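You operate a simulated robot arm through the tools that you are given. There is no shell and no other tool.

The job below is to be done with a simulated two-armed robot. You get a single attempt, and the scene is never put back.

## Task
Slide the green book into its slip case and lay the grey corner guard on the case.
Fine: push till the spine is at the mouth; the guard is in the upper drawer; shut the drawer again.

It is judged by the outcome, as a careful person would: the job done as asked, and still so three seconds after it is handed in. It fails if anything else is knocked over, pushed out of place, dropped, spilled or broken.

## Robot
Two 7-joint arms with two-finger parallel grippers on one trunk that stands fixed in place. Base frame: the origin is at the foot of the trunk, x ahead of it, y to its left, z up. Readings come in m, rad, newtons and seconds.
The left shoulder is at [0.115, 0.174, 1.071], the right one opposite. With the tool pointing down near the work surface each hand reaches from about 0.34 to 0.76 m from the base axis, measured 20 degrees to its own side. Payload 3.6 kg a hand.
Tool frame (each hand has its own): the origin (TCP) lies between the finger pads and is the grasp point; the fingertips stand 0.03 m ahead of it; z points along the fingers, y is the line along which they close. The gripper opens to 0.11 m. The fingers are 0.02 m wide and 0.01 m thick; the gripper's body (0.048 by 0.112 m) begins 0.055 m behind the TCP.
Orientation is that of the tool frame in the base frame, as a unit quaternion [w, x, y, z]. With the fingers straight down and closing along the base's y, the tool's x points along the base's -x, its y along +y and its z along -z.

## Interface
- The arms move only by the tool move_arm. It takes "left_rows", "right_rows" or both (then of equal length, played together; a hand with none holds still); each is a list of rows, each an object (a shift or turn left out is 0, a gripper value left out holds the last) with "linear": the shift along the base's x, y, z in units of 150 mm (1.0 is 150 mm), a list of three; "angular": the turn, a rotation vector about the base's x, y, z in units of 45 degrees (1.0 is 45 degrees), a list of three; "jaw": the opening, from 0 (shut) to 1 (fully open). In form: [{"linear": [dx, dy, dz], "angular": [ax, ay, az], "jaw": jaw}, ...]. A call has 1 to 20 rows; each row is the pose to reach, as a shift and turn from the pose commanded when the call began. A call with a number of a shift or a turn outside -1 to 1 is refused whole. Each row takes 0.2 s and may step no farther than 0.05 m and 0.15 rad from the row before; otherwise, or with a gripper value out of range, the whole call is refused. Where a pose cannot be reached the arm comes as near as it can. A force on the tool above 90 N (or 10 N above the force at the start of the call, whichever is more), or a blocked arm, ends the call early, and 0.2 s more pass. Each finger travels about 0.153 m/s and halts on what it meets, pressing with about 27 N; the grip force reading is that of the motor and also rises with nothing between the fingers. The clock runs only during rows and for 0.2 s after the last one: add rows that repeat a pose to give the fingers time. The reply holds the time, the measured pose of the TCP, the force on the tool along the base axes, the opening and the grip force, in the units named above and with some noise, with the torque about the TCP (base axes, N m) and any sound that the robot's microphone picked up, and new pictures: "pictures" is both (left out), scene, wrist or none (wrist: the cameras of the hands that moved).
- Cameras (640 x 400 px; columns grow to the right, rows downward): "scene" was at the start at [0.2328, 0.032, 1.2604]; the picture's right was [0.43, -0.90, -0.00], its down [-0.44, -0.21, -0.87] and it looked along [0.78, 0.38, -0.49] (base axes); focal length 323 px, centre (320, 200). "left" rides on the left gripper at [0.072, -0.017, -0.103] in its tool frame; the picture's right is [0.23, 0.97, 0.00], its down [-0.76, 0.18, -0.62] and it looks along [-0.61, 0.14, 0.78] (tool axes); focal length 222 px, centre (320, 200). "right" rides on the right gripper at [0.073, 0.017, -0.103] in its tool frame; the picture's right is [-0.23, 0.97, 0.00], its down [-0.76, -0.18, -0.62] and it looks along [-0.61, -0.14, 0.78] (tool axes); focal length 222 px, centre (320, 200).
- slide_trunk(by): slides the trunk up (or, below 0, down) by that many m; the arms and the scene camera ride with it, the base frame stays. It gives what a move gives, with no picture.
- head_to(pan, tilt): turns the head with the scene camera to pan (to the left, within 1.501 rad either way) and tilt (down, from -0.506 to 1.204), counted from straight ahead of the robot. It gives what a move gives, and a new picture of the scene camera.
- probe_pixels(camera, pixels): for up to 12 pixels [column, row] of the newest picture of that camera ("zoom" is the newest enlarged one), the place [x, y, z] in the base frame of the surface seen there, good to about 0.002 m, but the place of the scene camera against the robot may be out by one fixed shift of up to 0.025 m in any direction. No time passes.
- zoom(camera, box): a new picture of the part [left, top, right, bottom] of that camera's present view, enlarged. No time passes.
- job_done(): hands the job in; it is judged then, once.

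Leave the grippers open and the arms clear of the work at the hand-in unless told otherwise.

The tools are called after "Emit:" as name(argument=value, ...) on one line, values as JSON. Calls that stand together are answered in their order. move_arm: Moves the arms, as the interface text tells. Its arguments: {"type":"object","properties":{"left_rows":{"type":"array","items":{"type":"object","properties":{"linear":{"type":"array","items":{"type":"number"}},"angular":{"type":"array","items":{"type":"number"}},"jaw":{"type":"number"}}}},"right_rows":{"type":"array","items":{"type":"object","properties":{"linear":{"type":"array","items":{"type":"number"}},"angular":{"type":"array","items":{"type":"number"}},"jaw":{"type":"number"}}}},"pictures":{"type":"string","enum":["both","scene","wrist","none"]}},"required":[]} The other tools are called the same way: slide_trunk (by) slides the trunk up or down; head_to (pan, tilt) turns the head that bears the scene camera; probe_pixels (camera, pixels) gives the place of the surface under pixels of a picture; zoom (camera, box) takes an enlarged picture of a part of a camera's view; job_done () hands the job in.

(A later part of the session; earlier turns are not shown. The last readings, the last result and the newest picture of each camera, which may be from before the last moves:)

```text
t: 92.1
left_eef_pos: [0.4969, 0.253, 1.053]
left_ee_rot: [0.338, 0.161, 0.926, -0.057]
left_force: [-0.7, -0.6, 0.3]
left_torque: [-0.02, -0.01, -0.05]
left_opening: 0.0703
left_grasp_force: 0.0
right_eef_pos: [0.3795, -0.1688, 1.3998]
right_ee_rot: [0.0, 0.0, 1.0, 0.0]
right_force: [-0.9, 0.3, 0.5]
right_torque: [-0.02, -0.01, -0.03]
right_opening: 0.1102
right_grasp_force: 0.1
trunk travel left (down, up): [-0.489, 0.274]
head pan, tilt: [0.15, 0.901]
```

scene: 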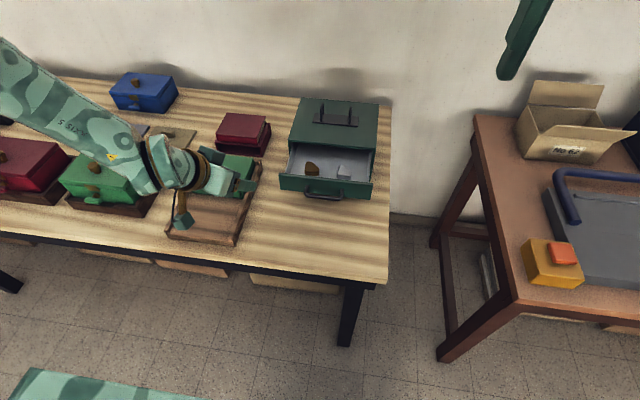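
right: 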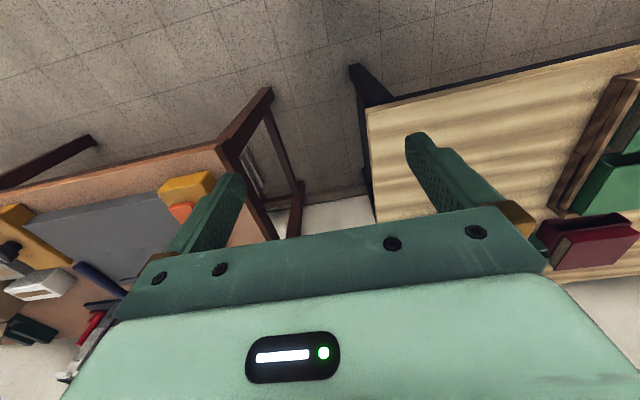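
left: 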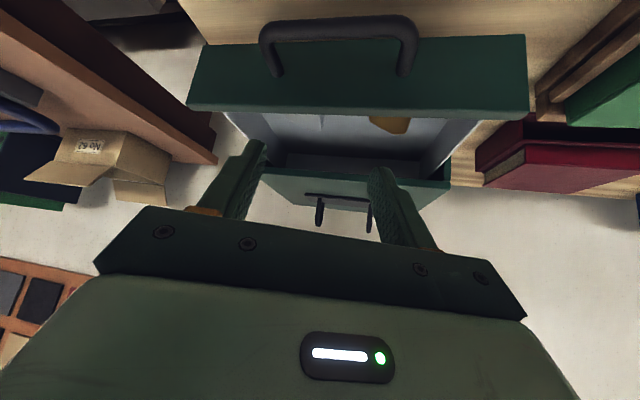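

No warnings. Now toward the pre-grasp point behind and above the guard, in two calls.

Emit:
move_arm(left_rows=[{"linear": [0.14, -0.21, -0.075]}, {"linear": [0.28, -0.42, -0.15]}, {"linear": [0.42, -0.627, -0.225]}], pictures="none")

Emit:
move_arm(left_rows=[{"linear": [0.14, -0.21, -0.05]}, {"linear": [0.28, -0.42, -0.12]}, {"linear": [0.42, -0.627, -0.2]}, {"linear": [0.42, -0.627, -0.2]}], pictures="both")

```text
t: 92.9
left_eef_pos: [0.5183, 0.2132, 1.0841]
left_ee_rot: [0.336, 0.162, 0.926, -0.056]
left_force: [0.1, 0.1, 0.0]
left_torque: [0.0, 0.0, 0.0]
left_opening: 0.0704
left_grasp_force: 0.1
left hand out of reach, approached as far as the arm can: row 1, 2, 3
right_eef_pos: [0.3812, -0.1694, 1.3995]
right_ee_rot: [-0.001, 0.0, 1.0, 0.0]
right_force: [1.0, 0.7, 0.3]
right_torque: [-0.01, 0.0, 0.0]
right_opening: 0.11
right_grasp_force: 0.1
trunk travel left (down, up): [-0.489, 0.274]
head pan, tilt: [0.15, 0.901]
```

```text
t: 93.9
left_eef_pos: [0.5342, 0.1798, 1.1189]
left_ee_rot: [0.337, 0.162, 0.926, -0.058]
left_force: [-0.3, -0.4, -0.7]
left_torque: [-0.02, 0.0, -0.01]
left_opening: 0.0704
left_grasp_force: 0.1
left hand out of reach, approached as far as the arm can: row 1, 2, 3, 4
right_eef_pos: [0.381, -0.1684, 1.3989]
right_ee_rot: [0.0, 0.0, 1.0, 0.0]
right_force: [-0.5, -0.1, 1.1]
right_torque: [0.01, 0.02, 0.01]
right_opening: 0.1097
right_grasp_force: 0.0
trunk travel left (down, up): [-0.489, 0.274]
head pan, tilt: [0.15, 0.901]
```

scene: 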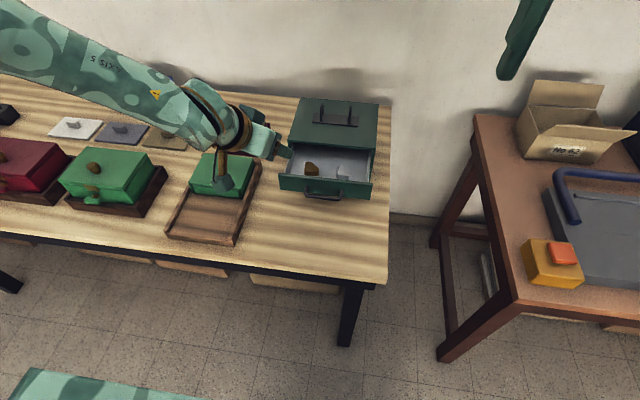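
left: 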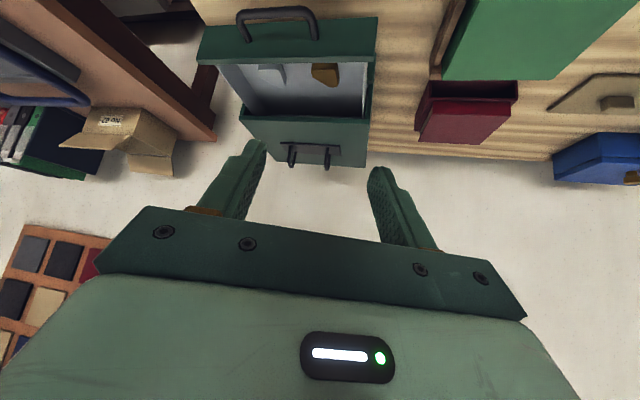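

That's worse. I'll measure the arm again in this posture so I understand the limit properly.

Emit:
probe_pixels(camera="scene", pixels=[[20, 40], [60, 60], [100, 75], [140, 95], [180, 120], [205, 110], [230, 130], [220, 160], [265, 140], [285, 155]])

Emit:
head_to(pan=0.95, tilt=0.6)

```text
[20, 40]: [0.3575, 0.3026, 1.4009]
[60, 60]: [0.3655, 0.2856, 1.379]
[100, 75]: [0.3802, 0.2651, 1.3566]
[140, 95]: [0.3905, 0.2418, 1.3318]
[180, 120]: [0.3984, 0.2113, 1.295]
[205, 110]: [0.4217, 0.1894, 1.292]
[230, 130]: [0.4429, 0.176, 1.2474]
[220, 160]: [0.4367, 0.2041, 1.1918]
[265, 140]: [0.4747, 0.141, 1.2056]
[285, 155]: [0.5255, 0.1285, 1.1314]
```

```text
t: 95.0
left_eef_pos: [0.5337, 0.1796, 1.1182]
left_ee_rot: [0.337, 0.162, 0.926, -0.057]
left_force: [0.2, -0.1, 0.6]
left_torque: [0.02, 0.04, -0.01]
left_opening: 0.0704
left_grasp_force: 0.1
right_eef_pos: [0.3804, -0.168, 1.3983]
right_ee_rot: [0.0, -0.001, 1.0, -0.001]
right_force: [0.1, -0.5, 0.0]
right_torque: [-0.03, 0.0, 0.01]
right_opening: 0.1102
right_grasp_force: 0.1
trunk travel left (down, up): [-0.489, 0.274]
head pan, tilt: [0.949, 0.6]
```

scene: 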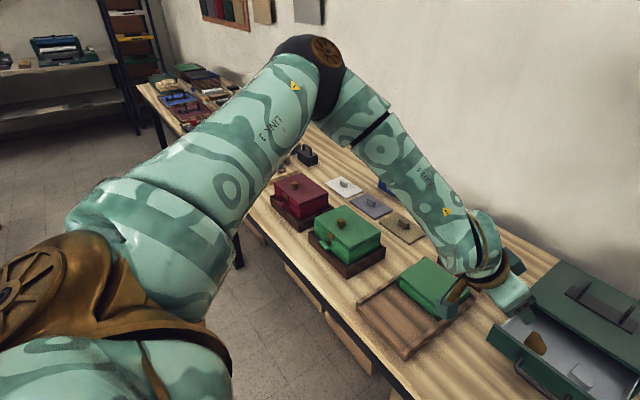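

Emit:
probe_pixels(camera="scene", pixels=[[325, 55], [310, 85], [270, 110], [220, 150], [180, 190], [150, 220], [130, 240], [60, 280], [350, 100], [390, 145], [420, 185], [450, 215]])

```text
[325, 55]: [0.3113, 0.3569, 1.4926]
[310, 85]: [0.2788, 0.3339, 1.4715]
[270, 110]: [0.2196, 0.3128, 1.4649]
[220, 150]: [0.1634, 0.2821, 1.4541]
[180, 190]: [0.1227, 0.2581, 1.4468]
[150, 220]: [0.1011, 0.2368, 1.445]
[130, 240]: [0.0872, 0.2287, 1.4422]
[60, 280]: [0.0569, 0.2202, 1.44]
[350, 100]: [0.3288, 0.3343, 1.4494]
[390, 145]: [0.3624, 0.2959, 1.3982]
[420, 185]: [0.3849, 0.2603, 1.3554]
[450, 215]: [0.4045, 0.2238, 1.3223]
```

The reach clearly depends on how the wrist is rolled. The handle grip (rolled -90°) reached farther right than this roll-0 orientation, so rolling further the same way may free it. I'll move the hand up, lower the trunk to its start height again, and try the opposite roll.

Emit:
move_arm(left_rows=[{"linear": [-0.1, 0.15, 0.2]}, {"linear": [-0.15, 0.3, 0.45]}, {"linear": [-0.2, 0.45, 0.7]}, {"linear": [-0.2, 0.5, 0.95]}], pictures="none")

Emit:
move_arm(left_rows=[{"linear": [0.05, 0, 0.25]}, {"linear": [0.1, 0, 0.5]}, {"linear": [0.15, 0, 0.6]}], pictures="none")

Emit:
slide_trunk(by=-0.3)

```text
t: 96.0
left_eef_pos: [0.5008, 0.2526, 1.2607]
left_ee_rot: [0.339, 0.162, 0.925, -0.057]
left_force: [-0.3, -0.3, 1.0]
left_torque: [0.01, 0.02, 0.01]
left_opening: 0.0701
left_grasp_force: 0.1
right_eef_pos: [0.38, -0.1707, 1.398]
right_ee_rot: [0.0, 0.0, 1.0, 0.0]
right_force: [-0.2, 0.6, 0.2]
right_torque: [0.01, -0.01, -0.02]
right_opening: 0.1099
right_grasp_force: 0.0
trunk travel left (down, up): [-0.489, 0.274]
head pan, tilt: [0.949, 0.6]
```

```text
t: 96.8
left_eef_pos: [0.527, 0.2522, 1.3496]
left_ee_rot: [0.336, 0.162, 0.926, -0.056]
left_force: [0.3, 0.2, 0.1]
left_torque: [-0.01, -0.01, -0.02]
left_opening: 0.0702
left_grasp_force: 0.1
right_eef_pos: [0.3815, -0.1683, 1.3986]
right_ee_rot: [-0.001, 0.0, 1.0, -0.001]
right_force: [-0.1, 0.1, 0.2]
right_torque: [0.0, 0.07, 0.0]
right_opening: 0.1099
right_grasp_force: 0.1
trunk travel left (down, up): [-0.489, 0.274]
head pan, tilt: [0.949, 0.6]
```

```text
t: 99.8
left_eef_pos: [0.5251, 0.2522, 1.0499]
left_ee_rot: [0.338, 0.162, 0.925, -0.058]
left_force: [0.0, -0.7, 0.6]
left_torque: [0.02, -0.03, 0.02]
left_opening: 0.0706
left_grasp_force: 0.0
right_eef_pos: [0.3802, -0.1675, 1.0994]
right_ee_rot: [0.0, -0.001, 1.0, 0.0]
right_force: [-0.1, 0.3, -0.3]
right_torque: [0.01, 0.02, 0.04]
right_opening: 0.1097
right_grasp_force: 0.1
trunk travel left (down, up): [-0.189, 0.574]
head pan, tilt: [0.949, 0.6]
```

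Now I'll roll the hand about its own pointing axis d=(0.607, -0.215, -0.764) in 45° steps, up to 180°, and watch for limits.

Emit:
move_arm(left_rows=[{"angular": [0.101, -0.036, -0.127]}, {"angular": [0.202, -0.072, -0.255]}, {"angular": [0.304, -0.108, -0.382]}, {"angular": [0.405, -0.143, -0.509]}, {"angular": [0.506, -0.179, -0.637]}, {"angular": [0.607, -0.215, -0.764]}], pictures="none")

Emit:
move_arm(left_rows=[{"angular": [0.101, -0.036, -0.127]}, {"angular": [0.202, -0.072, -0.255]}, {"angular": [0.304, -0.108, -0.382]}, {"angular": [0.405, -0.143, -0.509]}, {"angular": [0.506, -0.179, -0.637]}, {"angular": [0.607, -0.215, -0.764]}], pictures="none")

Emit:
move_arm(left_rows=[{"angular": [0.101, -0.036, -0.127]}, {"angular": [0.202, -0.072, -0.255]}, {"angular": [0.304, -0.108, -0.382]}, {"angular": [0.405, -0.143, -0.509]}, {"angular": [0.506, -0.179, -0.637]}, {"angular": [0.607, -0.215, -0.764]}], pictures="none")

Emit:
move_arm(left_rows=[{"angular": [0.101, -0.036, -0.127]}, {"angular": [0.202, -0.072, -0.255]}, {"angular": [0.304, -0.108, -0.382]}, {"angular": [0.405, -0.143, -0.509]}, {"angular": [0.506, -0.179, -0.637]}, {"angular": [0.607, -0.215, -0.764]}], pictures="wrist")

```text
t: 101.2
left_eef_pos: [0.5259, 0.2531, 1.0504]
left_ee_rot: [0.334, 0.504, 0.793, 0.076]
left_force: [-0.2, -0.1, 0.1]
left_torque: [0.01, -0.02, -0.03]
left_opening: 0.0705
left_grasp_force: 0.2
right_eef_pos: [0.3811, -0.169, 1.0994]
right_ee_rot: [-0.001, -0.001, 1.0, 0.0]
right_force: [0.1, 0.8, -0.2]
right_torque: [0.02, 0.01, -0.01]
right_opening: 0.1099
right_grasp_force: 0.0
trunk travel left (down, up): [-0.189, 0.574]
head pan, tilt: [0.949, 0.6]
```

```text
t: 102.7
left_eef_pos: [0.5264, 0.2533, 1.05]
left_ee_rot: [0.28, 0.768, 0.54, 0.199]
left_force: [-0.4, 0.1, -0.4]
left_torque: [-0.03, 0.02, -0.03]
left_opening: 0.0706
left_grasp_force: 0.1
right_eef_pos: [0.3797, -0.168, 1.0993]
right_ee_rot: [-0.002, 0.0, 1.0, 0.001]
right_force: [-0.1, -0.2, -0.6]
right_torque: [-0.01, -0.03, 0.03]
right_opening: 0.11
right_grasp_force: 0.2
trunk travel left (down, up): [-0.189, 0.574]
head pan, tilt: [0.949, 0.6]
```

```text
t: 104.0
left_eef_pos: [0.5262, 0.2525, 1.0505]
left_ee_rot: [0.182, 0.917, 0.204, 0.29]
left_force: [0.7, 0.4, 0.2]
left_torque: [0.0, -0.01, -0.03]
left_opening: 0.0703
left_grasp_force: 0.0
right_eef_pos: [0.381, -0.1695, 1.0993]
right_ee_rot: [-0.001, 0.0, 1.0, 0.001]
right_force: [-0.4, 0.1, 0.3]
right_torque: [-0.01, 0.02, 0.03]
right_opening: 0.11
right_grasp_force: 0.0
trunk travel left (down, up): [-0.189, 0.574]
head pan, tilt: [0.949, 0.6]
```

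```text
t: 105.5
left_eef_pos: [0.5266, 0.2512, 1.0499]
left_ee_rot: [0.057, 0.925, -0.161, 0.339]
left_force: [-0.2, 0.8, -0.1]
left_torque: [0.02, 0.01, 0.0]
left_opening: 0.0701
left_grasp_force: 0.0
right_eef_pos: [0.3814, -0.1689, 1.099]
right_ee_rot: [-0.001, 0.0, 1.0, 0.0]
right_force: [0.4, 0.5, -0.1]
right_torque: [0.0, 0.01, -0.01]
right_opening: 0.1101
right_grasp_force: 0.2
trunk travel left (down, up): [-0.189, 0.574]
head pan, tilt: [0.949, 0.6]
```

left: 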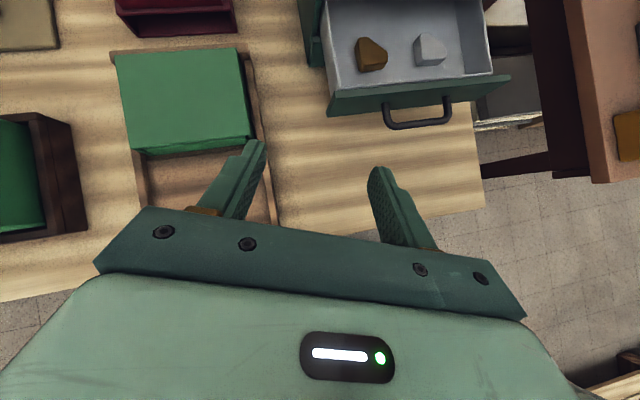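

The 180° roll worked with no limit, and the wrist camera now looks down into the drawer. The grey guard is at (430,48). I'll zoom and probe its outline with this accurate camera.

Emit:
zoom(camera="left", box=[340, 10, 520, 130])

```text
3.33 times, centred on (430, 70) of left
```

zoom: 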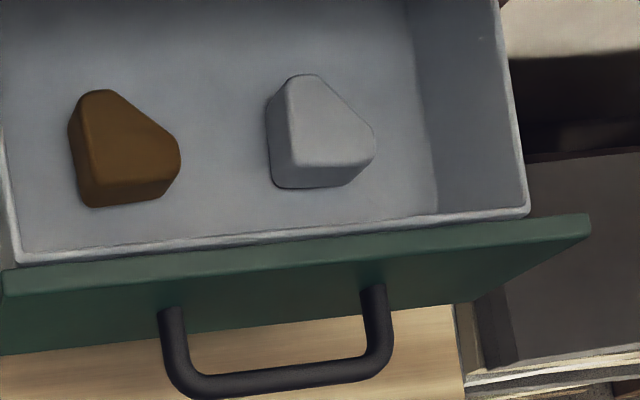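

Emit:
probe_pixels(camera="zoom", pixels=[[295, 163], [370, 160], [372, 140], [318, 82], [292, 85], [325, 130], [275, 178], [345, 183], [290, 185], [230, 150], [430, 190], [340, 222]])

Emit:
probe_pixels(camera="zoom", pixels=[[100, 180], [160, 180], [175, 150], [340, 240], [340, 232], [525, 205], [300, 380], [270, 110], [278, 130], [360, 120], [340, 100], [500, 100]])

```text
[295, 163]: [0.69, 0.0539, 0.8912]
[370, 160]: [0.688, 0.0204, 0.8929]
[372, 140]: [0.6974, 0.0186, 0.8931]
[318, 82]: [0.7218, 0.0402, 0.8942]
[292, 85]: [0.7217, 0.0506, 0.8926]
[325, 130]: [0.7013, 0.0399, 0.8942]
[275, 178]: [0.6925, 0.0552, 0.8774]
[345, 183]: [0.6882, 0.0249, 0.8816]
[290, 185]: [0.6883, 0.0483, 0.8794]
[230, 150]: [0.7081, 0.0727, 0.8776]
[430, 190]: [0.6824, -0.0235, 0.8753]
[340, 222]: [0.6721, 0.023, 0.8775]
```

```text
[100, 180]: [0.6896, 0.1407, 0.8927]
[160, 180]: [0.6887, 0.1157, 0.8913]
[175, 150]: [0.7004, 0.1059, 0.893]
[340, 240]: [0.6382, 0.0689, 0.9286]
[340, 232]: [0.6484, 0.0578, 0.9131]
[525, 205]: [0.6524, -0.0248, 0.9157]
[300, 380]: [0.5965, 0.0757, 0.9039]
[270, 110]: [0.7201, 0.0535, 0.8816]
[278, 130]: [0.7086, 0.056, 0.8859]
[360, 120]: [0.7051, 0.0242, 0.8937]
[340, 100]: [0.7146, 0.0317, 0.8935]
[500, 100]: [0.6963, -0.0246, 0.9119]
```

The true guard outline is confirmed: x 0.687–0.7235, y 0.018–0.056, top z 0.893. Now I'll approach the pre-grasp point in this rolled orientation.

Emit:
move_arm(left_rows=[{"linear": [0.1, -0.2, -0.05]}, {"linear": [0.2, -0.41, -0.12]}, {"linear": [0.32, -0.62, -0.2]}], pictures="none")

Emit:
move_arm(left_rows=[{"linear": [0.1, -0.2, -0.05]}, {"linear": [0.2, -0.41, -0.12]}, {"linear": [0.32, -0.62, -0.2]}, {"linear": [0.32, -0.62, -0.2]}], pictures="wrist")

Emit:
head_to(pan=0.3, tilt=0.6)

```text
t: 106.2
left_eef_pos: [0.575, 0.1609, 1.0186]
left_ee_rot: [0.058, 0.926, -0.161, 0.338]
left_force: [0.5, -0.6, -0.4]
left_torque: [-0.01, -0.01, 0.01]
left_opening: 0.0703
left_grasp_force: 0.1
right_eef_pos: [0.3824, -0.1695, 1.0976]
right_ee_rot: [-0.001, 0.0, 1.0, -0.001]
right_force: [0.6, -0.2, 0.4]
right_torque: [-0.01, 0.02, 0.01]
right_opening: 0.1099
right_grasp_force: 0.1
trunk travel left (down, up): [-0.189, 0.574]
head pan, tilt: [0.949, 0.6]
```

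```text
t: 107.2
left_eef_pos: [0.6167, 0.0838, 0.9937]
left_ee_rot: [0.057, 0.925, -0.16, 0.339]
left_force: [-0.2, 0.1, 1.3]
left_torque: [0.02, 0.0, 0.0]
left_opening: 0.0706
left_grasp_force: 0.1
left hand out of reach, approached as far as the arm can: row 3, 4
right_eef_pos: [0.3808, -0.1694, 1.0999]
right_ee_rot: [0.0, -0.001, 1.0, 0.001]
right_force: [0.2, 0.0, 0.0]
right_torque: [-0.01, -0.02, 0.03]
right_opening: 0.1102
right_grasp_force: 0.1
trunk travel left (down, up): [-0.189, 0.574]
head pan, tilt: [0.949, 0.6]
```

left: 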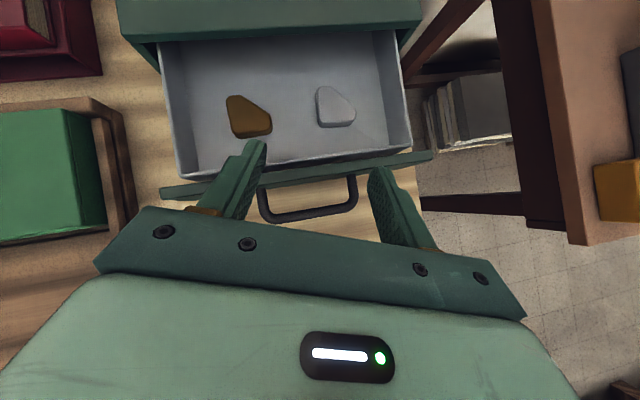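

```text
t: 108.3
left_eef_pos: [0.6164, 0.0814, 0.9923]
left_ee_rot: [0.058, 0.925, -0.16, 0.339]
left_force: [-0.9, 0.7, -0.7]
left_torque: [0.01, -0.01, 0.04]
left_opening: 0.0703
left_grasp_force: 0.1
right_eef_pos: [0.3814, -0.1702, 1.0988]
right_ee_rot: [-0.001, 0.001, 1.0, 0.0]
right_force: [-0.3, -1.1, 0.1]
right_torque: [-0.03, 0.0, 0.02]
right_opening: 0.1103
right_grasp_force: 0.0
trunk travel left (down, up): [-0.189, 0.574]
head pan, tilt: [0.3, 0.6]
```

scene: 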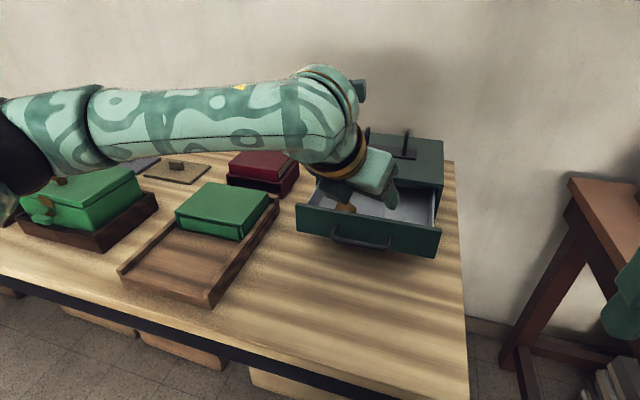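

It stops at the same wrist place, so the roll isn't the issue. The left upper arm can't swing farther inward than about 27°. The right arm's upper arm was seen much nearer to straight ahead, so I'll test whether the right hand can reach over the drawer. First I'll pull the left hand back out of the way.

Emit:
move_arm(left_rows=[{"linear": [-0.1, 0.2, 0.1]}, {"linear": [-0.2, 0.4, 0.2]}, {"linear": [-0.35, 0.6, 0.3]}, {"linear": [-0.45, 0.8, 0.4]}, {"linear": [-0.58, 1.0, 0.4]}], pictures="none")

Emit:
move_arm(left_rows=[{"linear": [-0.2, 0.2, 0.05]}, {"linear": [-0.4, 0.4, 0.1]}, {"linear": [-0.55, 0.6, 0.1]}, {"linear": [-0.6, 0.8, 0.1]}], right_rows=[{"linear": [0.05, 0.25, -0.05]}, {"linear": [0.1, 0.5, -0.1]}, {"linear": [0.15, 0.75, -0.15]}, {"linear": [0.2, 1.0, -0.2]}], pictures="scene")

```text
t: 109.5
left_eef_pos: [0.5282, 0.2321, 1.0522]
left_ee_rot: [0.058, 0.925, -0.161, 0.338]
left_force: [-0.1, 0.2, 0.1]
left_torque: [0.0, -0.02, -0.01]
left_opening: 0.0705
left_grasp_force: 0.0
right_eef_pos: [0.3805, -0.1677, 1.0985]
right_ee_rot: [0.0, 0.0, 1.0, -0.001]
right_force: [0.9, 0.1, 0.0]
right_torque: [-0.01, -0.05, 0.0]
right_opening: 0.1101
right_grasp_force: 0.0
trunk travel left (down, up): [-0.189, 0.574]
head pan, tilt: [0.3, 0.6]
```

```text
t: 110.5
left_eef_pos: [0.4429, 0.3507, 1.0665]
left_ee_rot: [0.058, 0.926, -0.16, 0.337]
left_force: [0.3, 0.2, 0.0]
left_torque: [0.01, 0.02, -0.03]
left_opening: 0.0703
left_grasp_force: 0.1
right_eef_pos: [0.4131, -0.0176, 1.0695]
right_ee_rot: [0.0, 0.001, 1.0, -0.001]
right_force: [0.4, 0.5, -0.5]
right_torque: [-0.03, 0.01, -0.01]
right_opening: 0.1099
right_grasp_force: 0.1
trunk travel left (down, up): [-0.189, 0.574]
head pan, tilt: [0.3, 0.6]
```

scene: 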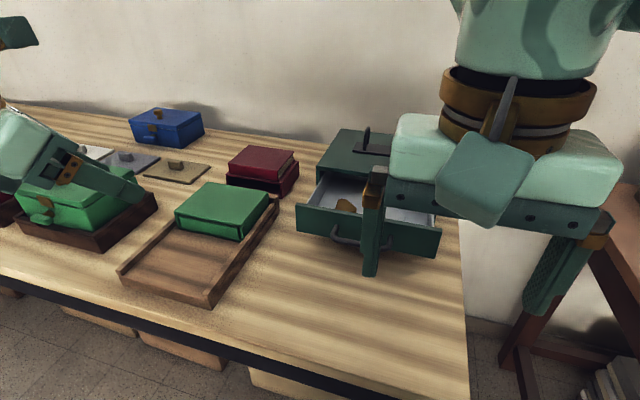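

The right hand is at (0.41, -0.02, 1.07). I'll test moving it forward toward the drawer at a safe height of z≈1.03.

Emit:
move_arm(right_rows=[{"linear": [0.2, 0.03, -0.06]}, {"linear": [0.4, 0.06, -0.12]}, {"linear": [0.6, 0.09, -0.18]}, {"linear": [0.8, 0.12, -0.24]}, {"linear": [1.0, 0.15, -0.25]}], pictures="scene")

```text
t: 111.7
left_eef_pos: [0.4405, 0.3513, 1.0668]
left_ee_rot: [0.058, 0.926, -0.161, 0.337]
left_force: [0.5, -0.1, 0.7]
left_torque: [0.02, 0.03, -0.01]
left_opening: 0.0705
left_grasp_force: 0.0
right_eef_pos: [0.5622, 0.0058, 1.0319]
right_ee_rot: [-0.001, 0.0, 1.0, 0.0]
right_force: [0.1, 0.3, -0.1]
right_torque: [-0.01, 0.0, 0.03]
right_opening: 0.1098
right_grasp_force: 0.1
trunk travel left (down, up): [-0.189, 0.574]
head pan, tilt: [0.3, 0.6]
```

scene: 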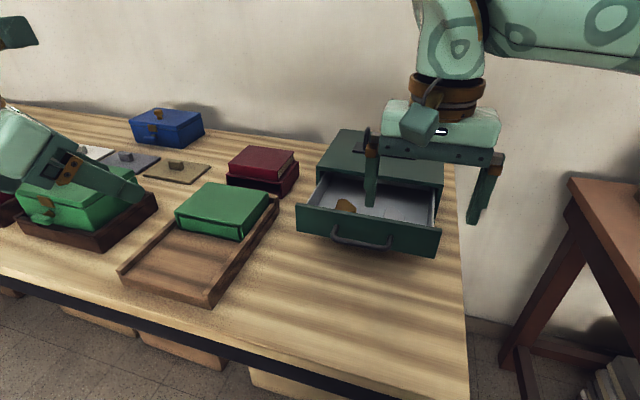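

The right hand reaches forward freely. I'll continue to right above the guard at (0.69, 0.038, 1.0) and narrow the jaw to about 70 mm.

Emit:
move_arm(right_rows=[{"linear": [0.16, 0.04, -0.04], "jaw": 0.64}, {"linear": [0.32, 0.08, -0.08], "jaw": 0.64}, {"linear": [0.48, 0.12, -0.12], "jaw": 0.64}, {"linear": [0.64, 0.16, -0.16], "jaw": 0.64}, {"linear": [0.8, 0.21, -0.2], "jaw": 0.64}], pictures="both")

```text
t: 112.9
left_eef_pos: [0.4404, 0.3516, 1.0674]
left_ee_rot: [0.058, 0.926, -0.161, 0.338]
left_force: [-0.4, 0.6, 0.2]
left_torque: [0.02, 0.03, 0.01]
left_opening: 0.0705
left_grasp_force: 0.1
right_eef_pos: [0.6308, 0.0238, 0.9955]
right_ee_rot: [0.002, 0.002, 1.0, 0.001]
right_force: [0.4, -0.8, -0.3]
right_torque: [0.02, 0.0, -0.01]
right_opening: 0.0704
right_grasp_force: 0.0
right hand out of reach, approached as far as the arm can: row 3, 4, 5
trunk travel left (down, up): [-0.189, 0.574]
head pan, tilt: [0.3, 0.6]
```

scene: 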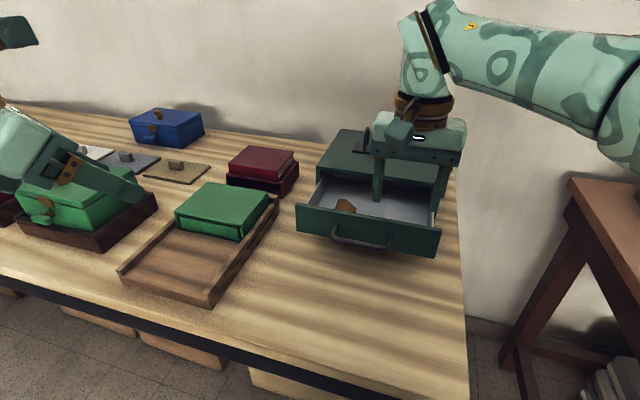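
right: 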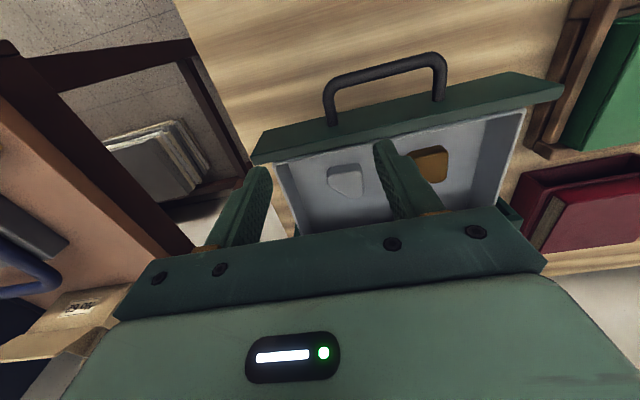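

The right hand reaches (0.631, 0.024), and pitching its tool forward 30° will give the rest. I'll cross-check the guard's position with the right wrist camera (guard at about 345,180), then pitch the hand in place.

Emit:
zoom(camera="right", box=[260, 120, 440, 230])

Emit:
probe_pixels(camera="right", pixels=[[345, 180], [332, 172], [358, 170], [338, 192], [352, 195], [362, 190], [330, 182], [310, 200], [340, 140], [300, 180], [400, 112], [370, 168]])

Emit:
move_arm(right_rows=[{"angular": [0, -0.133, 0]}, {"angular": [0, -0.267, 0]}, {"angular": [0, -0.4, 0]}, {"angular": [0, -0.533, 0]}, {"angular": [0, -0.667, 0]}, {"angular": [0, -0.667, 0]}], pictures="both")

```text
3.56 times, centred on (350, 175) of right
```

zoom: 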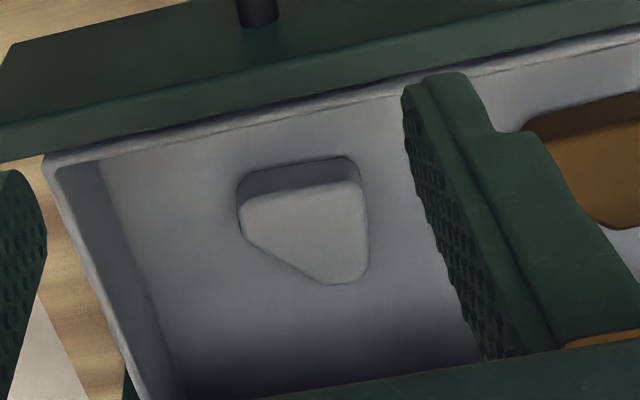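

```text
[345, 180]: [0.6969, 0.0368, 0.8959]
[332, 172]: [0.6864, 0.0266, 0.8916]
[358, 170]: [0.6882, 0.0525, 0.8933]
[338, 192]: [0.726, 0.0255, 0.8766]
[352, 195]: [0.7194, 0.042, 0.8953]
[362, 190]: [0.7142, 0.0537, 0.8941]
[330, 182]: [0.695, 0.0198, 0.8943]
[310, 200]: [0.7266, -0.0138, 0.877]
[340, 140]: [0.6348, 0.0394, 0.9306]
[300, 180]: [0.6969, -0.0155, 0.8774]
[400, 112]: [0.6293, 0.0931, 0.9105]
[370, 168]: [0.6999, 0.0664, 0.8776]
```

```text
t: 114.3
left_eef_pos: [0.4404, 0.3504, 1.0667]
left_ee_rot: [0.057, 0.926, -0.159, 0.338]
left_force: [-0.5, 0.2, 0.2]
left_torque: [0.0, 0.0, 0.0]
left_opening: 0.0706
left_grasp_force: 0.0
right_eef_pos: [0.6322, 0.021, 0.9944]
right_ee_rot: [0.259, 0.0, 0.966, 0.0]
right_force: [0.3, -0.8, -0.3]
right_torque: [0.02, 0.01, 0.01]
right_opening: 0.0703
right_grasp_force: 0.0
trunk travel left (down, up): [-0.189, 0.574]
head pan, tilt: [0.3, 0.6]
```

scene: 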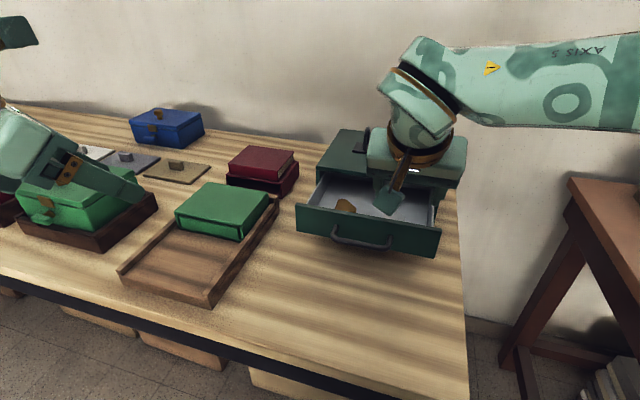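
right: 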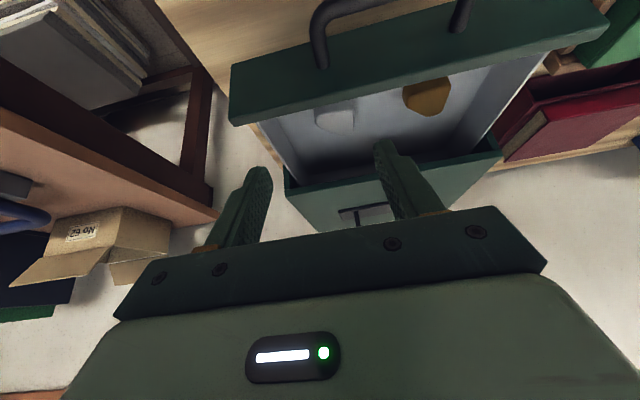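

Both wrist cameras agree on the guard. The right hand is pitched 30° with no limit. Now I'll move to the pre-grasp point at (0.652, 0.037, 0.9625).

Emit:
move_arm(right_rows=[{"linear": [0.066, 0.053, -0.05]}, {"linear": [0.132, 0.107, -0.12]}, {"linear": [0.132, 0.107, -0.213]}, {"linear": [0.132, 0.107, -0.213]}], pictures="both")

Emit:
zoom(camera="right", box=[220, 40, 480, 240])

Emit:
zoom(camera="scene", box=[290, 100, 480, 270])

```text
t: 115.3
left_eef_pos: [0.4388, 0.3519, 1.0676]
left_ee_rot: [0.059, 0.925, -0.161, 0.338]
left_force: [-0.4, 0.4, -0.3]
left_torque: [0.01, 0.0, 0.01]
left_opening: 0.0708
left_grasp_force: 0.0
right_eef_pos: [0.6522, 0.0366, 0.9649]
right_ee_rot: [0.259, 0.0, 0.966, -0.001]
right_force: [1.1, -0.2, -0.3]
right_torque: [-0.04, 0.0, 0.0]
right_opening: 0.0704
right_grasp_force: 0.0
trunk travel left (down, up): [-0.189, 0.574]
head pan, tilt: [0.3, 0.6]
```

scene: 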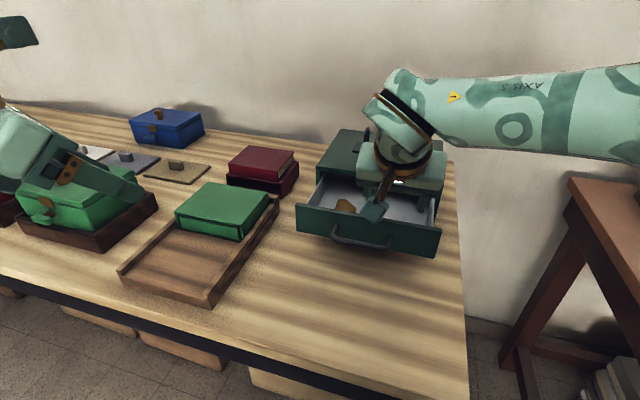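
right: 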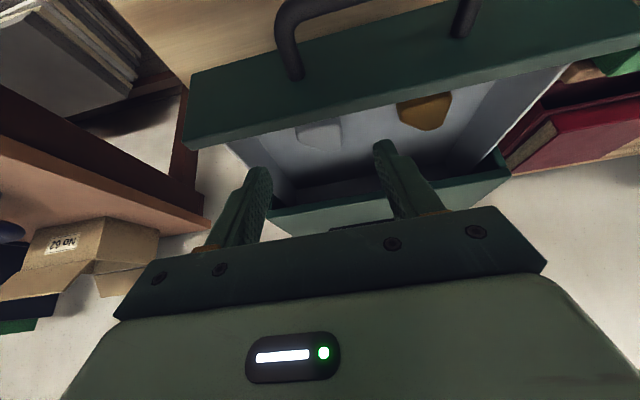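

```text
2.00 times, centred on (350, 140) of right
```

zoom: 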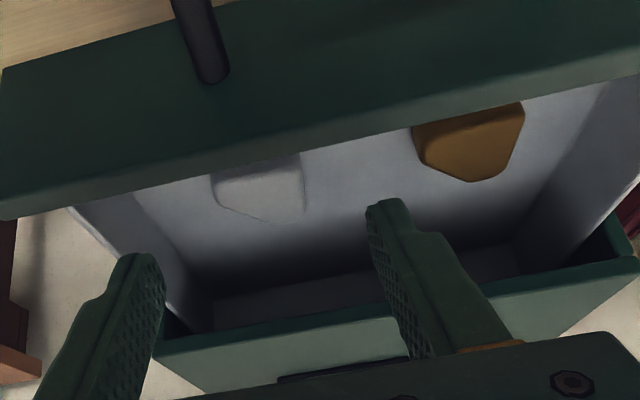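

```text
2.35 times, centred on (385, 185) of scene
```

zoom: 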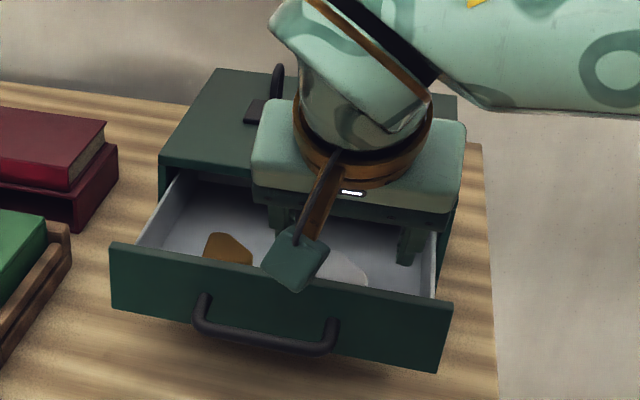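

The fingers straddle the guard's line. I'll descend 6 cm along the tool axis so the tips come down on both sides of the guard, just above the drawer floor.

Emit:
move_arm(right_rows=[{"linear": [0.05, 0, -0.087]}, {"linear": [0.1, 0, -0.173]}, {"linear": [0.15, 0, -0.26]}, {"linear": [0.18, 0, -0.312]}, {"linear": [0.2, 0, -0.35]}, {"linear": [0.2, 0, -0.35]}], pictures="both")

Emit:
zoom(camera="scene", box=[290, 130, 470, 270])

Emit:
zoom(camera="right", box=[200, 60, 460, 230])

```text
t: 116.7
left_eef_pos: [0.4408, 0.3501, 1.0669]
left_ee_rot: [0.058, 0.925, -0.16, 0.338]
left_force: [0.4, 0.2, 0.5]
left_torque: [-0.01, 0.02, -0.02]
left_opening: 0.0702
left_grasp_force: 0.0
right_eef_pos: [0.6841, 0.0367, 0.9114]
right_ee_rot: [0.259, 0.0, 0.966, 0.001]
right_force: [-0.6, -0.6, 0.6]
right_torque: [-0.02, -0.02, 0.03]
right_opening: 0.0705
right_grasp_force: 0.1
trunk travel left (down, up): [-0.189, 0.574]
head pan, tilt: [0.3, 0.6]
```

scene: 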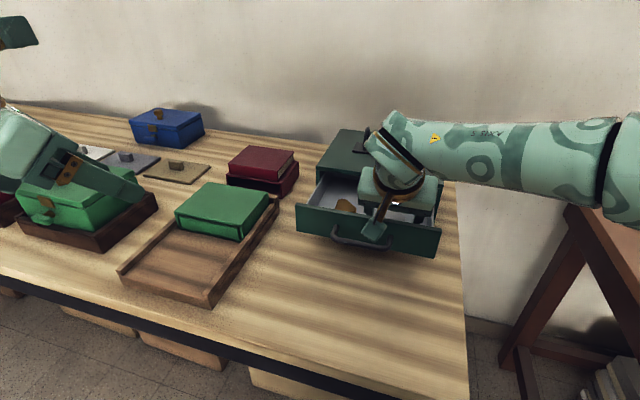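
right: 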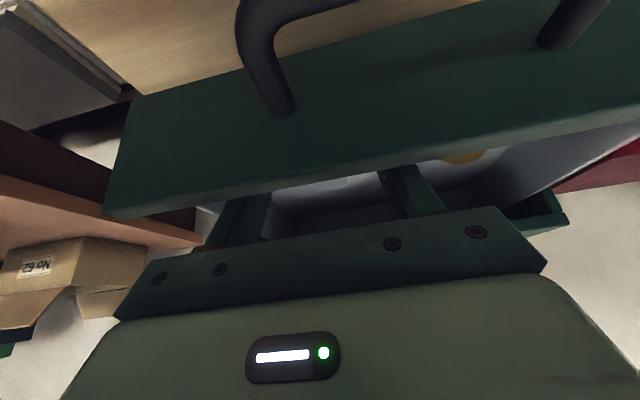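

```text
2.86 times, centred on (380, 200) of scene
```

zoom: 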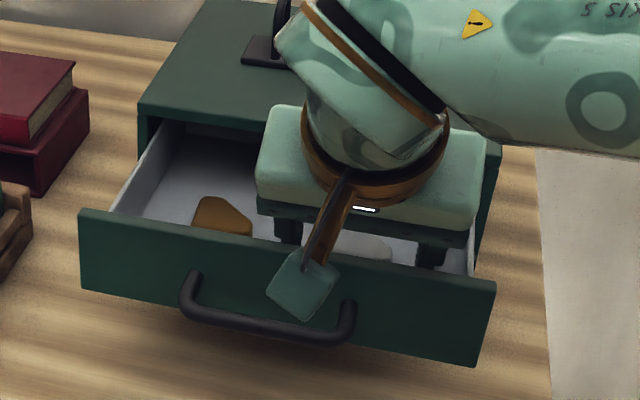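

```text
2.35 times, centred on (330, 145) of right
```

zoom: 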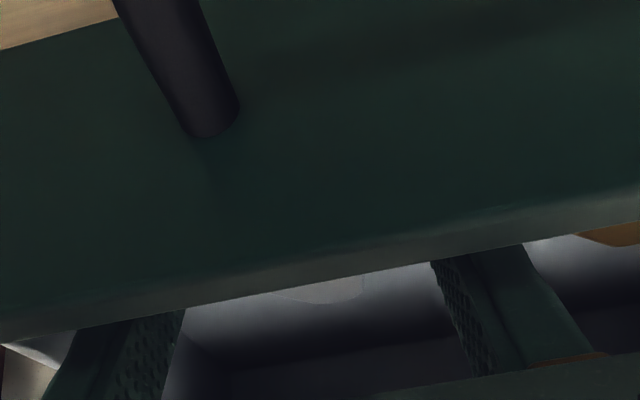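

No contact forces so far: TCP (0.684, 0.037, 0.911). I'll close the fingers on the guard.

Emit:
move_arm(right_rows=[{"jaw": 0.5}, {"jaw": 0.4}, {"jaw": 0.3}, {"jaw": 0.2}, {"jaw": 0.2}], pictures="scene")

```text
t: 117.9
left_eef_pos: [0.4401, 0.3505, 1.0669]
left_ee_rot: [0.058, 0.925, -0.161, 0.339]
left_force: [-0.2, 0.3, 0.4]
left_torque: [0.01, -0.02, 0.02]
left_opening: 0.0705
left_grasp_force: 0.1
right_eef_pos: [0.6838, 0.0371, 0.9102]
right_ee_rot: [0.259, 0.0, 0.966, 0.0]
right_force: [-0.4, 0.7, 0.6]
right_torque: [0.01, 0.0, 0.0]
right_opening: 0.0387
right_grasp_force: 27.4
trunk travel left (down, up): [-0.189, 0.574]
head pan, tilt: [0.3, 0.6]
```

scene: 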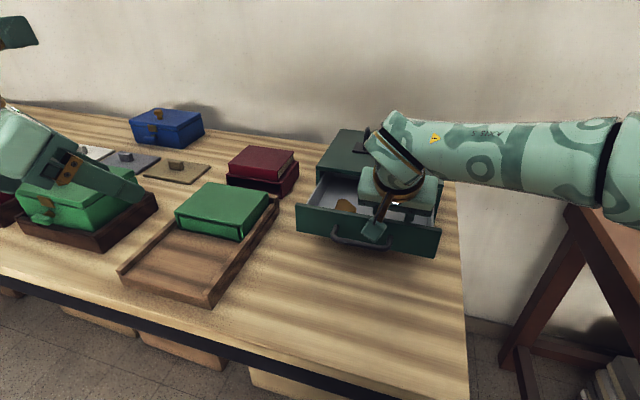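

The guard is gripped (opening 38.7 mm matches its width, force 27 N). I'll lift it out along the reverse of the approach.

Emit:
move_arm(right_rows=[{"linear": [-0.03, 0, 0.06]}, {"linear": [-0.08, 0, 0.15]}, {"linear": [-0.14, 0, 0.26]}, {"linear": [-0.22, 0, 0.4]}, {"linear": [-0.32, 0, 0.56]}, {"linear": [-0.42, 0, 0.72]}, {"linear": [-0.5, 0, 0.85]}], pictures="both")

Emit:
zoom(camera="scene", box=[290, 50, 490, 270])

Emit:
zoom(camera="right", box=[200, 80, 460, 250])

```text
t: 119.5
left_eef_pos: [0.4404, 0.3518, 1.0668]
left_ee_rot: [0.057, 0.925, -0.16, 0.339]
left_force: [0.5, 0.1, -0.2]
left_torque: [0.01, 0.01, 0.01]
left_opening: 0.0703
left_grasp_force: 0.2
right_eef_pos: [0.6076, 0.0385, 1.0387]
right_ee_rot: [0.259, 0.0, 0.966, 0.0]
right_force: [0.5, -0.9, -0.6]
right_torque: [0.0, -0.03, 0.01]
right_opening: 0.0387
right_grasp_force: 26.8
trunk travel left (down, up): [-0.189, 0.574]
head pan, tilt: [0.3, 0.6]
```

scene: 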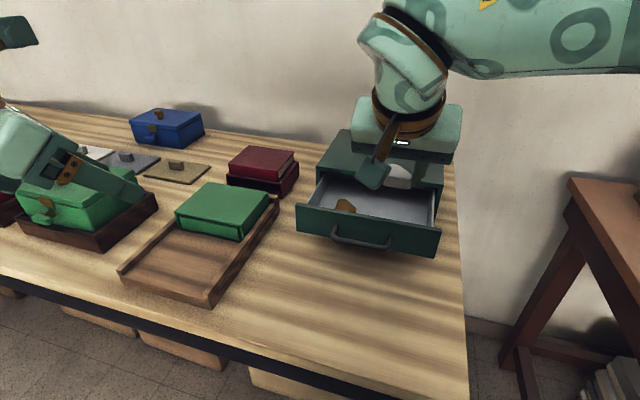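
right: 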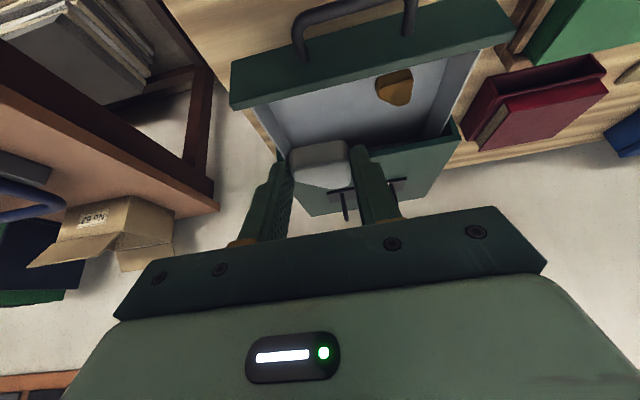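

```text
1.82 times, centred on (390, 160) of scene
```

zoom: 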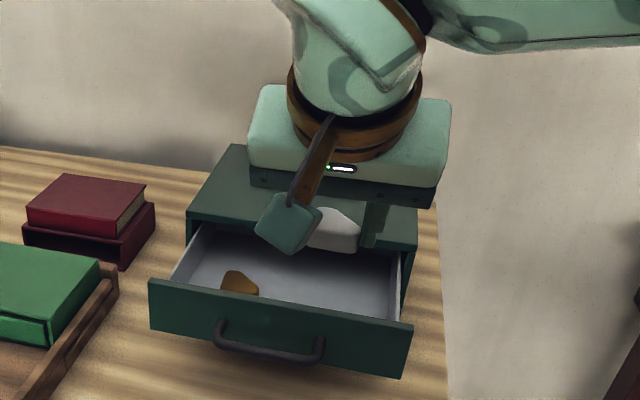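

```text
2.35 times, centred on (330, 165) of right
```

zoom: 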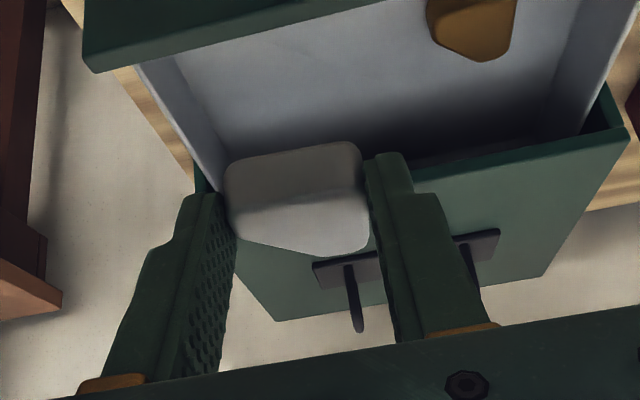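

The guard is held flat at the fingertips and the drawer still holds the brown guard undisturbed. The right arm can't reach the case, so I'll set the guard down briefly on the clear table in front of the cabinet, near (0.53, 0.15), where the left hand can take it. First I'll move over at height.

Emit:
move_arm(right_rows=[{"linear": [-0.15, 0.15, 0.0]}, {"linear": [-0.3, 0.3, 0.0]}, {"linear": [-0.45, 0.45, 0.0]}, {"linear": [-0.6, 0.6, -0.05]}, {"linear": [-0.657, 0.743, -0.15]}, {"linear": [-0.657, 0.743, -0.3]}, {"linear": [-0.657, 0.743, -0.5]}], pictures="both")

```text
t: 121.1
left_eef_pos: [0.4406, 0.3526, 1.0661]
left_ee_rot: [0.058, 0.926, -0.16, 0.338]
left_force: [-0.1, -0.3, 0.2]
left_torque: [0.01, 0.02, -0.03]
left_opening: 0.0703
left_grasp_force: 0.0
right_eef_pos: [0.5086, 0.1512, 0.962]
right_ee_rot: [0.258, 0.0, 0.966, -0.001]
right_force: [-0.1, -0.4, -1.1]
right_torque: [0.03, 0.06, 0.0]
right_opening: 0.0388
right_grasp_force: 26.9
trunk travel left (down, up): [-0.189, 0.574]
head pan, tilt: [0.3, 0.6]
```

scene: 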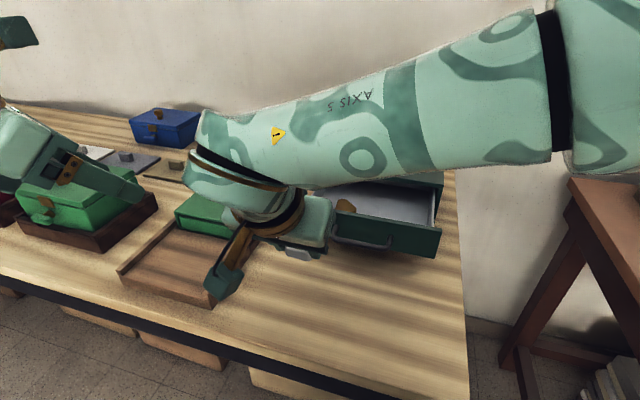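
right: 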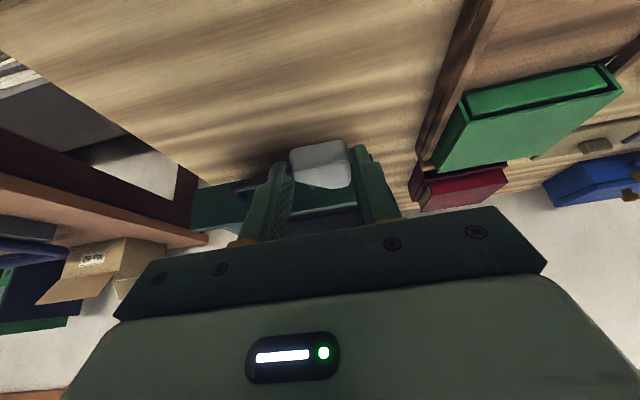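

No limits here. I'll lower the guard to the table (table z≈0.799, guard bottom about 34 mm below TCP), slowing at the end.

Emit:
move_arm(right_rows=[{"linear": [0, 0, -0.2]}, {"linear": [0, 0, -0.4]}, {"linear": [0, 0, -0.6]}, {"linear": [0, 0, -0.72]}, {"linear": [0, 0, -0.8]}, {"linear": [0, 0, -0.84]}, {"linear": [0, 0, -0.84]}], pictures="both")

Emit:
zoom(camera="right", box=[200, 80, 460, 250])

```text
t: 122.7
left_eef_pos: [0.4405, 0.3498, 1.0675]
left_ee_rot: [0.058, 0.925, -0.16, 0.339]
left_force: [0.5, 0.0, 0.3]
left_torque: [0.0, 0.0, 0.03]
left_opening: 0.0702
left_grasp_force: 0.0
right_eef_pos: [0.5086, 0.148, 0.8383]
right_ee_rot: [0.259, 0.0, 0.966, 0.0]
right_force: [0.3, 0.4, -0.5]
right_torque: [0.04, 0.02, -0.03]
right_opening: 0.0389
right_grasp_force: 27.3
trunk travel left (down, up): [-0.189, 0.574]
head pan, tilt: [0.3, 0.6]
```

scene: 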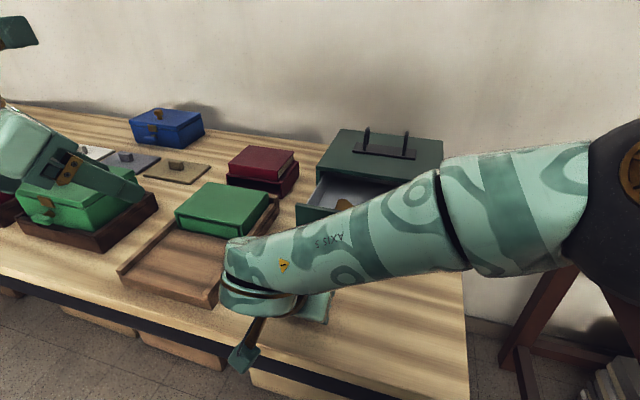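
right: 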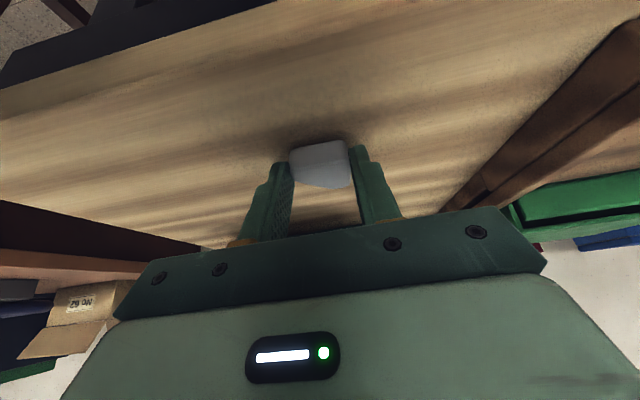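

```text
2.35 times, centred on (330, 165) of right
```

zoom: 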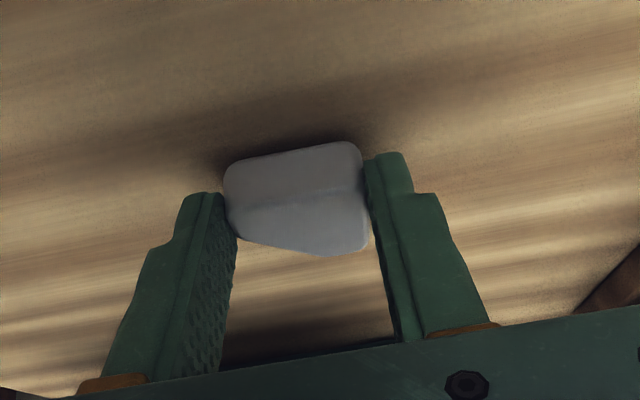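

No contact yet at TCP z=0.838. I'll lower the last 5 mm gently and watch the force.

Emit:
move_arm(right_rows=[{"linear": [0, 0, -0.012]}, {"linear": [0, 0, -0.022]}, {"linear": [0, 0, -0.03]}, {"linear": [0, 0, -0.03]}], pictures="none")

```text
t: 123.7
left_eef_pos: [0.4387, 0.3511, 1.0676]
left_ee_rot: [0.057, 0.926, -0.16, 0.338]
left_force: [0.1, -0.6, -0.2]
left_torque: [0.0, 0.01, -0.01]
left_opening: 0.0704
left_grasp_force: 0.1
right_eef_pos: [0.5091, 0.1487, 0.8346]
right_ee_rot: [0.26, -0.001, 0.966, 0.002]
right_force: [0.3, -1.0, 14.2]
right_torque: [-0.03, -0.16, -0.05]
right_opening: 0.0389
right_grasp_force: 26.9
trunk travel left (down, up): [-0.189, 0.574]
head pan, tilt: [0.3, 0.6]
```

The guard has touched the table (14 N). I'll open the fingers and back off along the tool axis, then swing the right hand aside to the right.

Emit:
move_arm(right_rows=[{"linear": [0, 0, 0.005], "jaw": 0.45}, {"linear": [0, 0, 0.005], "jaw": 0.6}, {"linear": [0, 0, 0.005], "jaw": 0.64}, {"linear": [-0.05, 0, 0.092], "jaw": 0.64}, {"linear": [-0.12, 0, 0.22], "jaw": 0.64}, {"linear": [-0.2, 0, 0.4], "jaw": 0.64}, {"linear": [-0.2, -0.15, 0.6], "jaw": 0.64}, {"linear": [-0.2, -0.35, 0.8], "jaw": 0.64}, {"linear": [-0.2, -0.6, 0.95], "jaw": 0.64}, {"linear": [-0.2, -0.85, 1.0], "jaw": 0.64}], pictures="both")

Emit:
zoom(camera="scene", box=[220, 200, 400, 340])

```text
t: 125.9
left_eef_pos: [0.44, 0.3509, 1.0672]
left_ee_rot: [0.057, 0.925, -0.161, 0.339]
left_force: [-0.2, -0.1, -0.8]
left_torque: [0.01, 0.0, 0.0]
left_opening: 0.0701
left_grasp_force: 0.0
right_eef_pos: [0.4793, 0.0204, 0.986]
right_ee_rot: [0.259, 0.0, 0.966, -0.001]
right_force: [0.3, 0.1, -0.9]
right_torque: [0.01, 0.03, -0.03]
right_opening: 0.0703
right_grasp_force: 0.1
trunk travel left (down, up): [-0.189, 0.574]
head pan, tilt: [0.3, 0.6]
```

scene: 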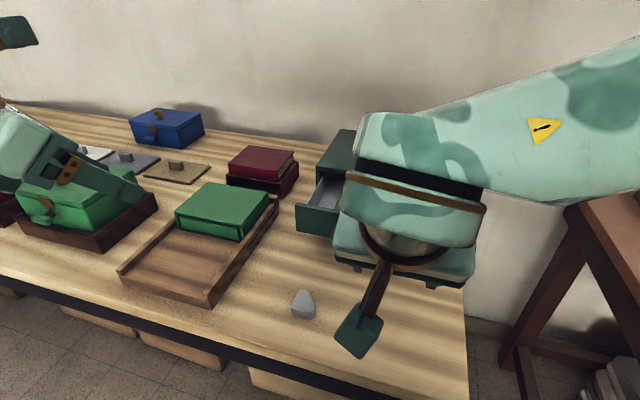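
right: 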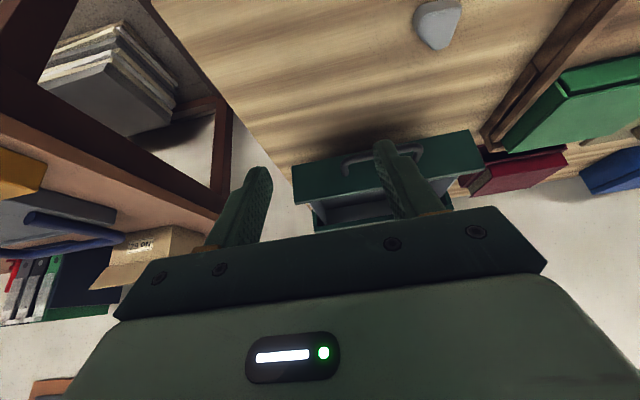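

```text
2.86 times, centred on (310, 270) of scene
```

zoom: 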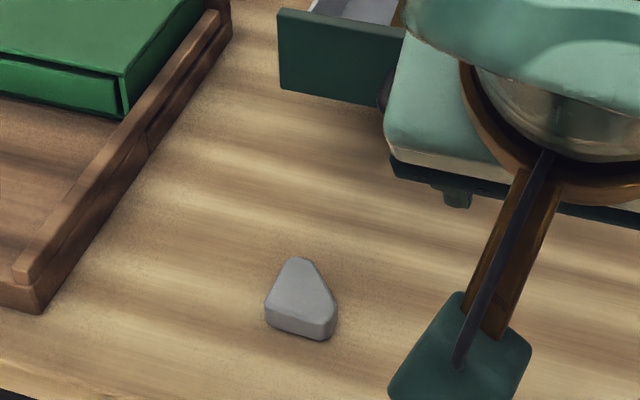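

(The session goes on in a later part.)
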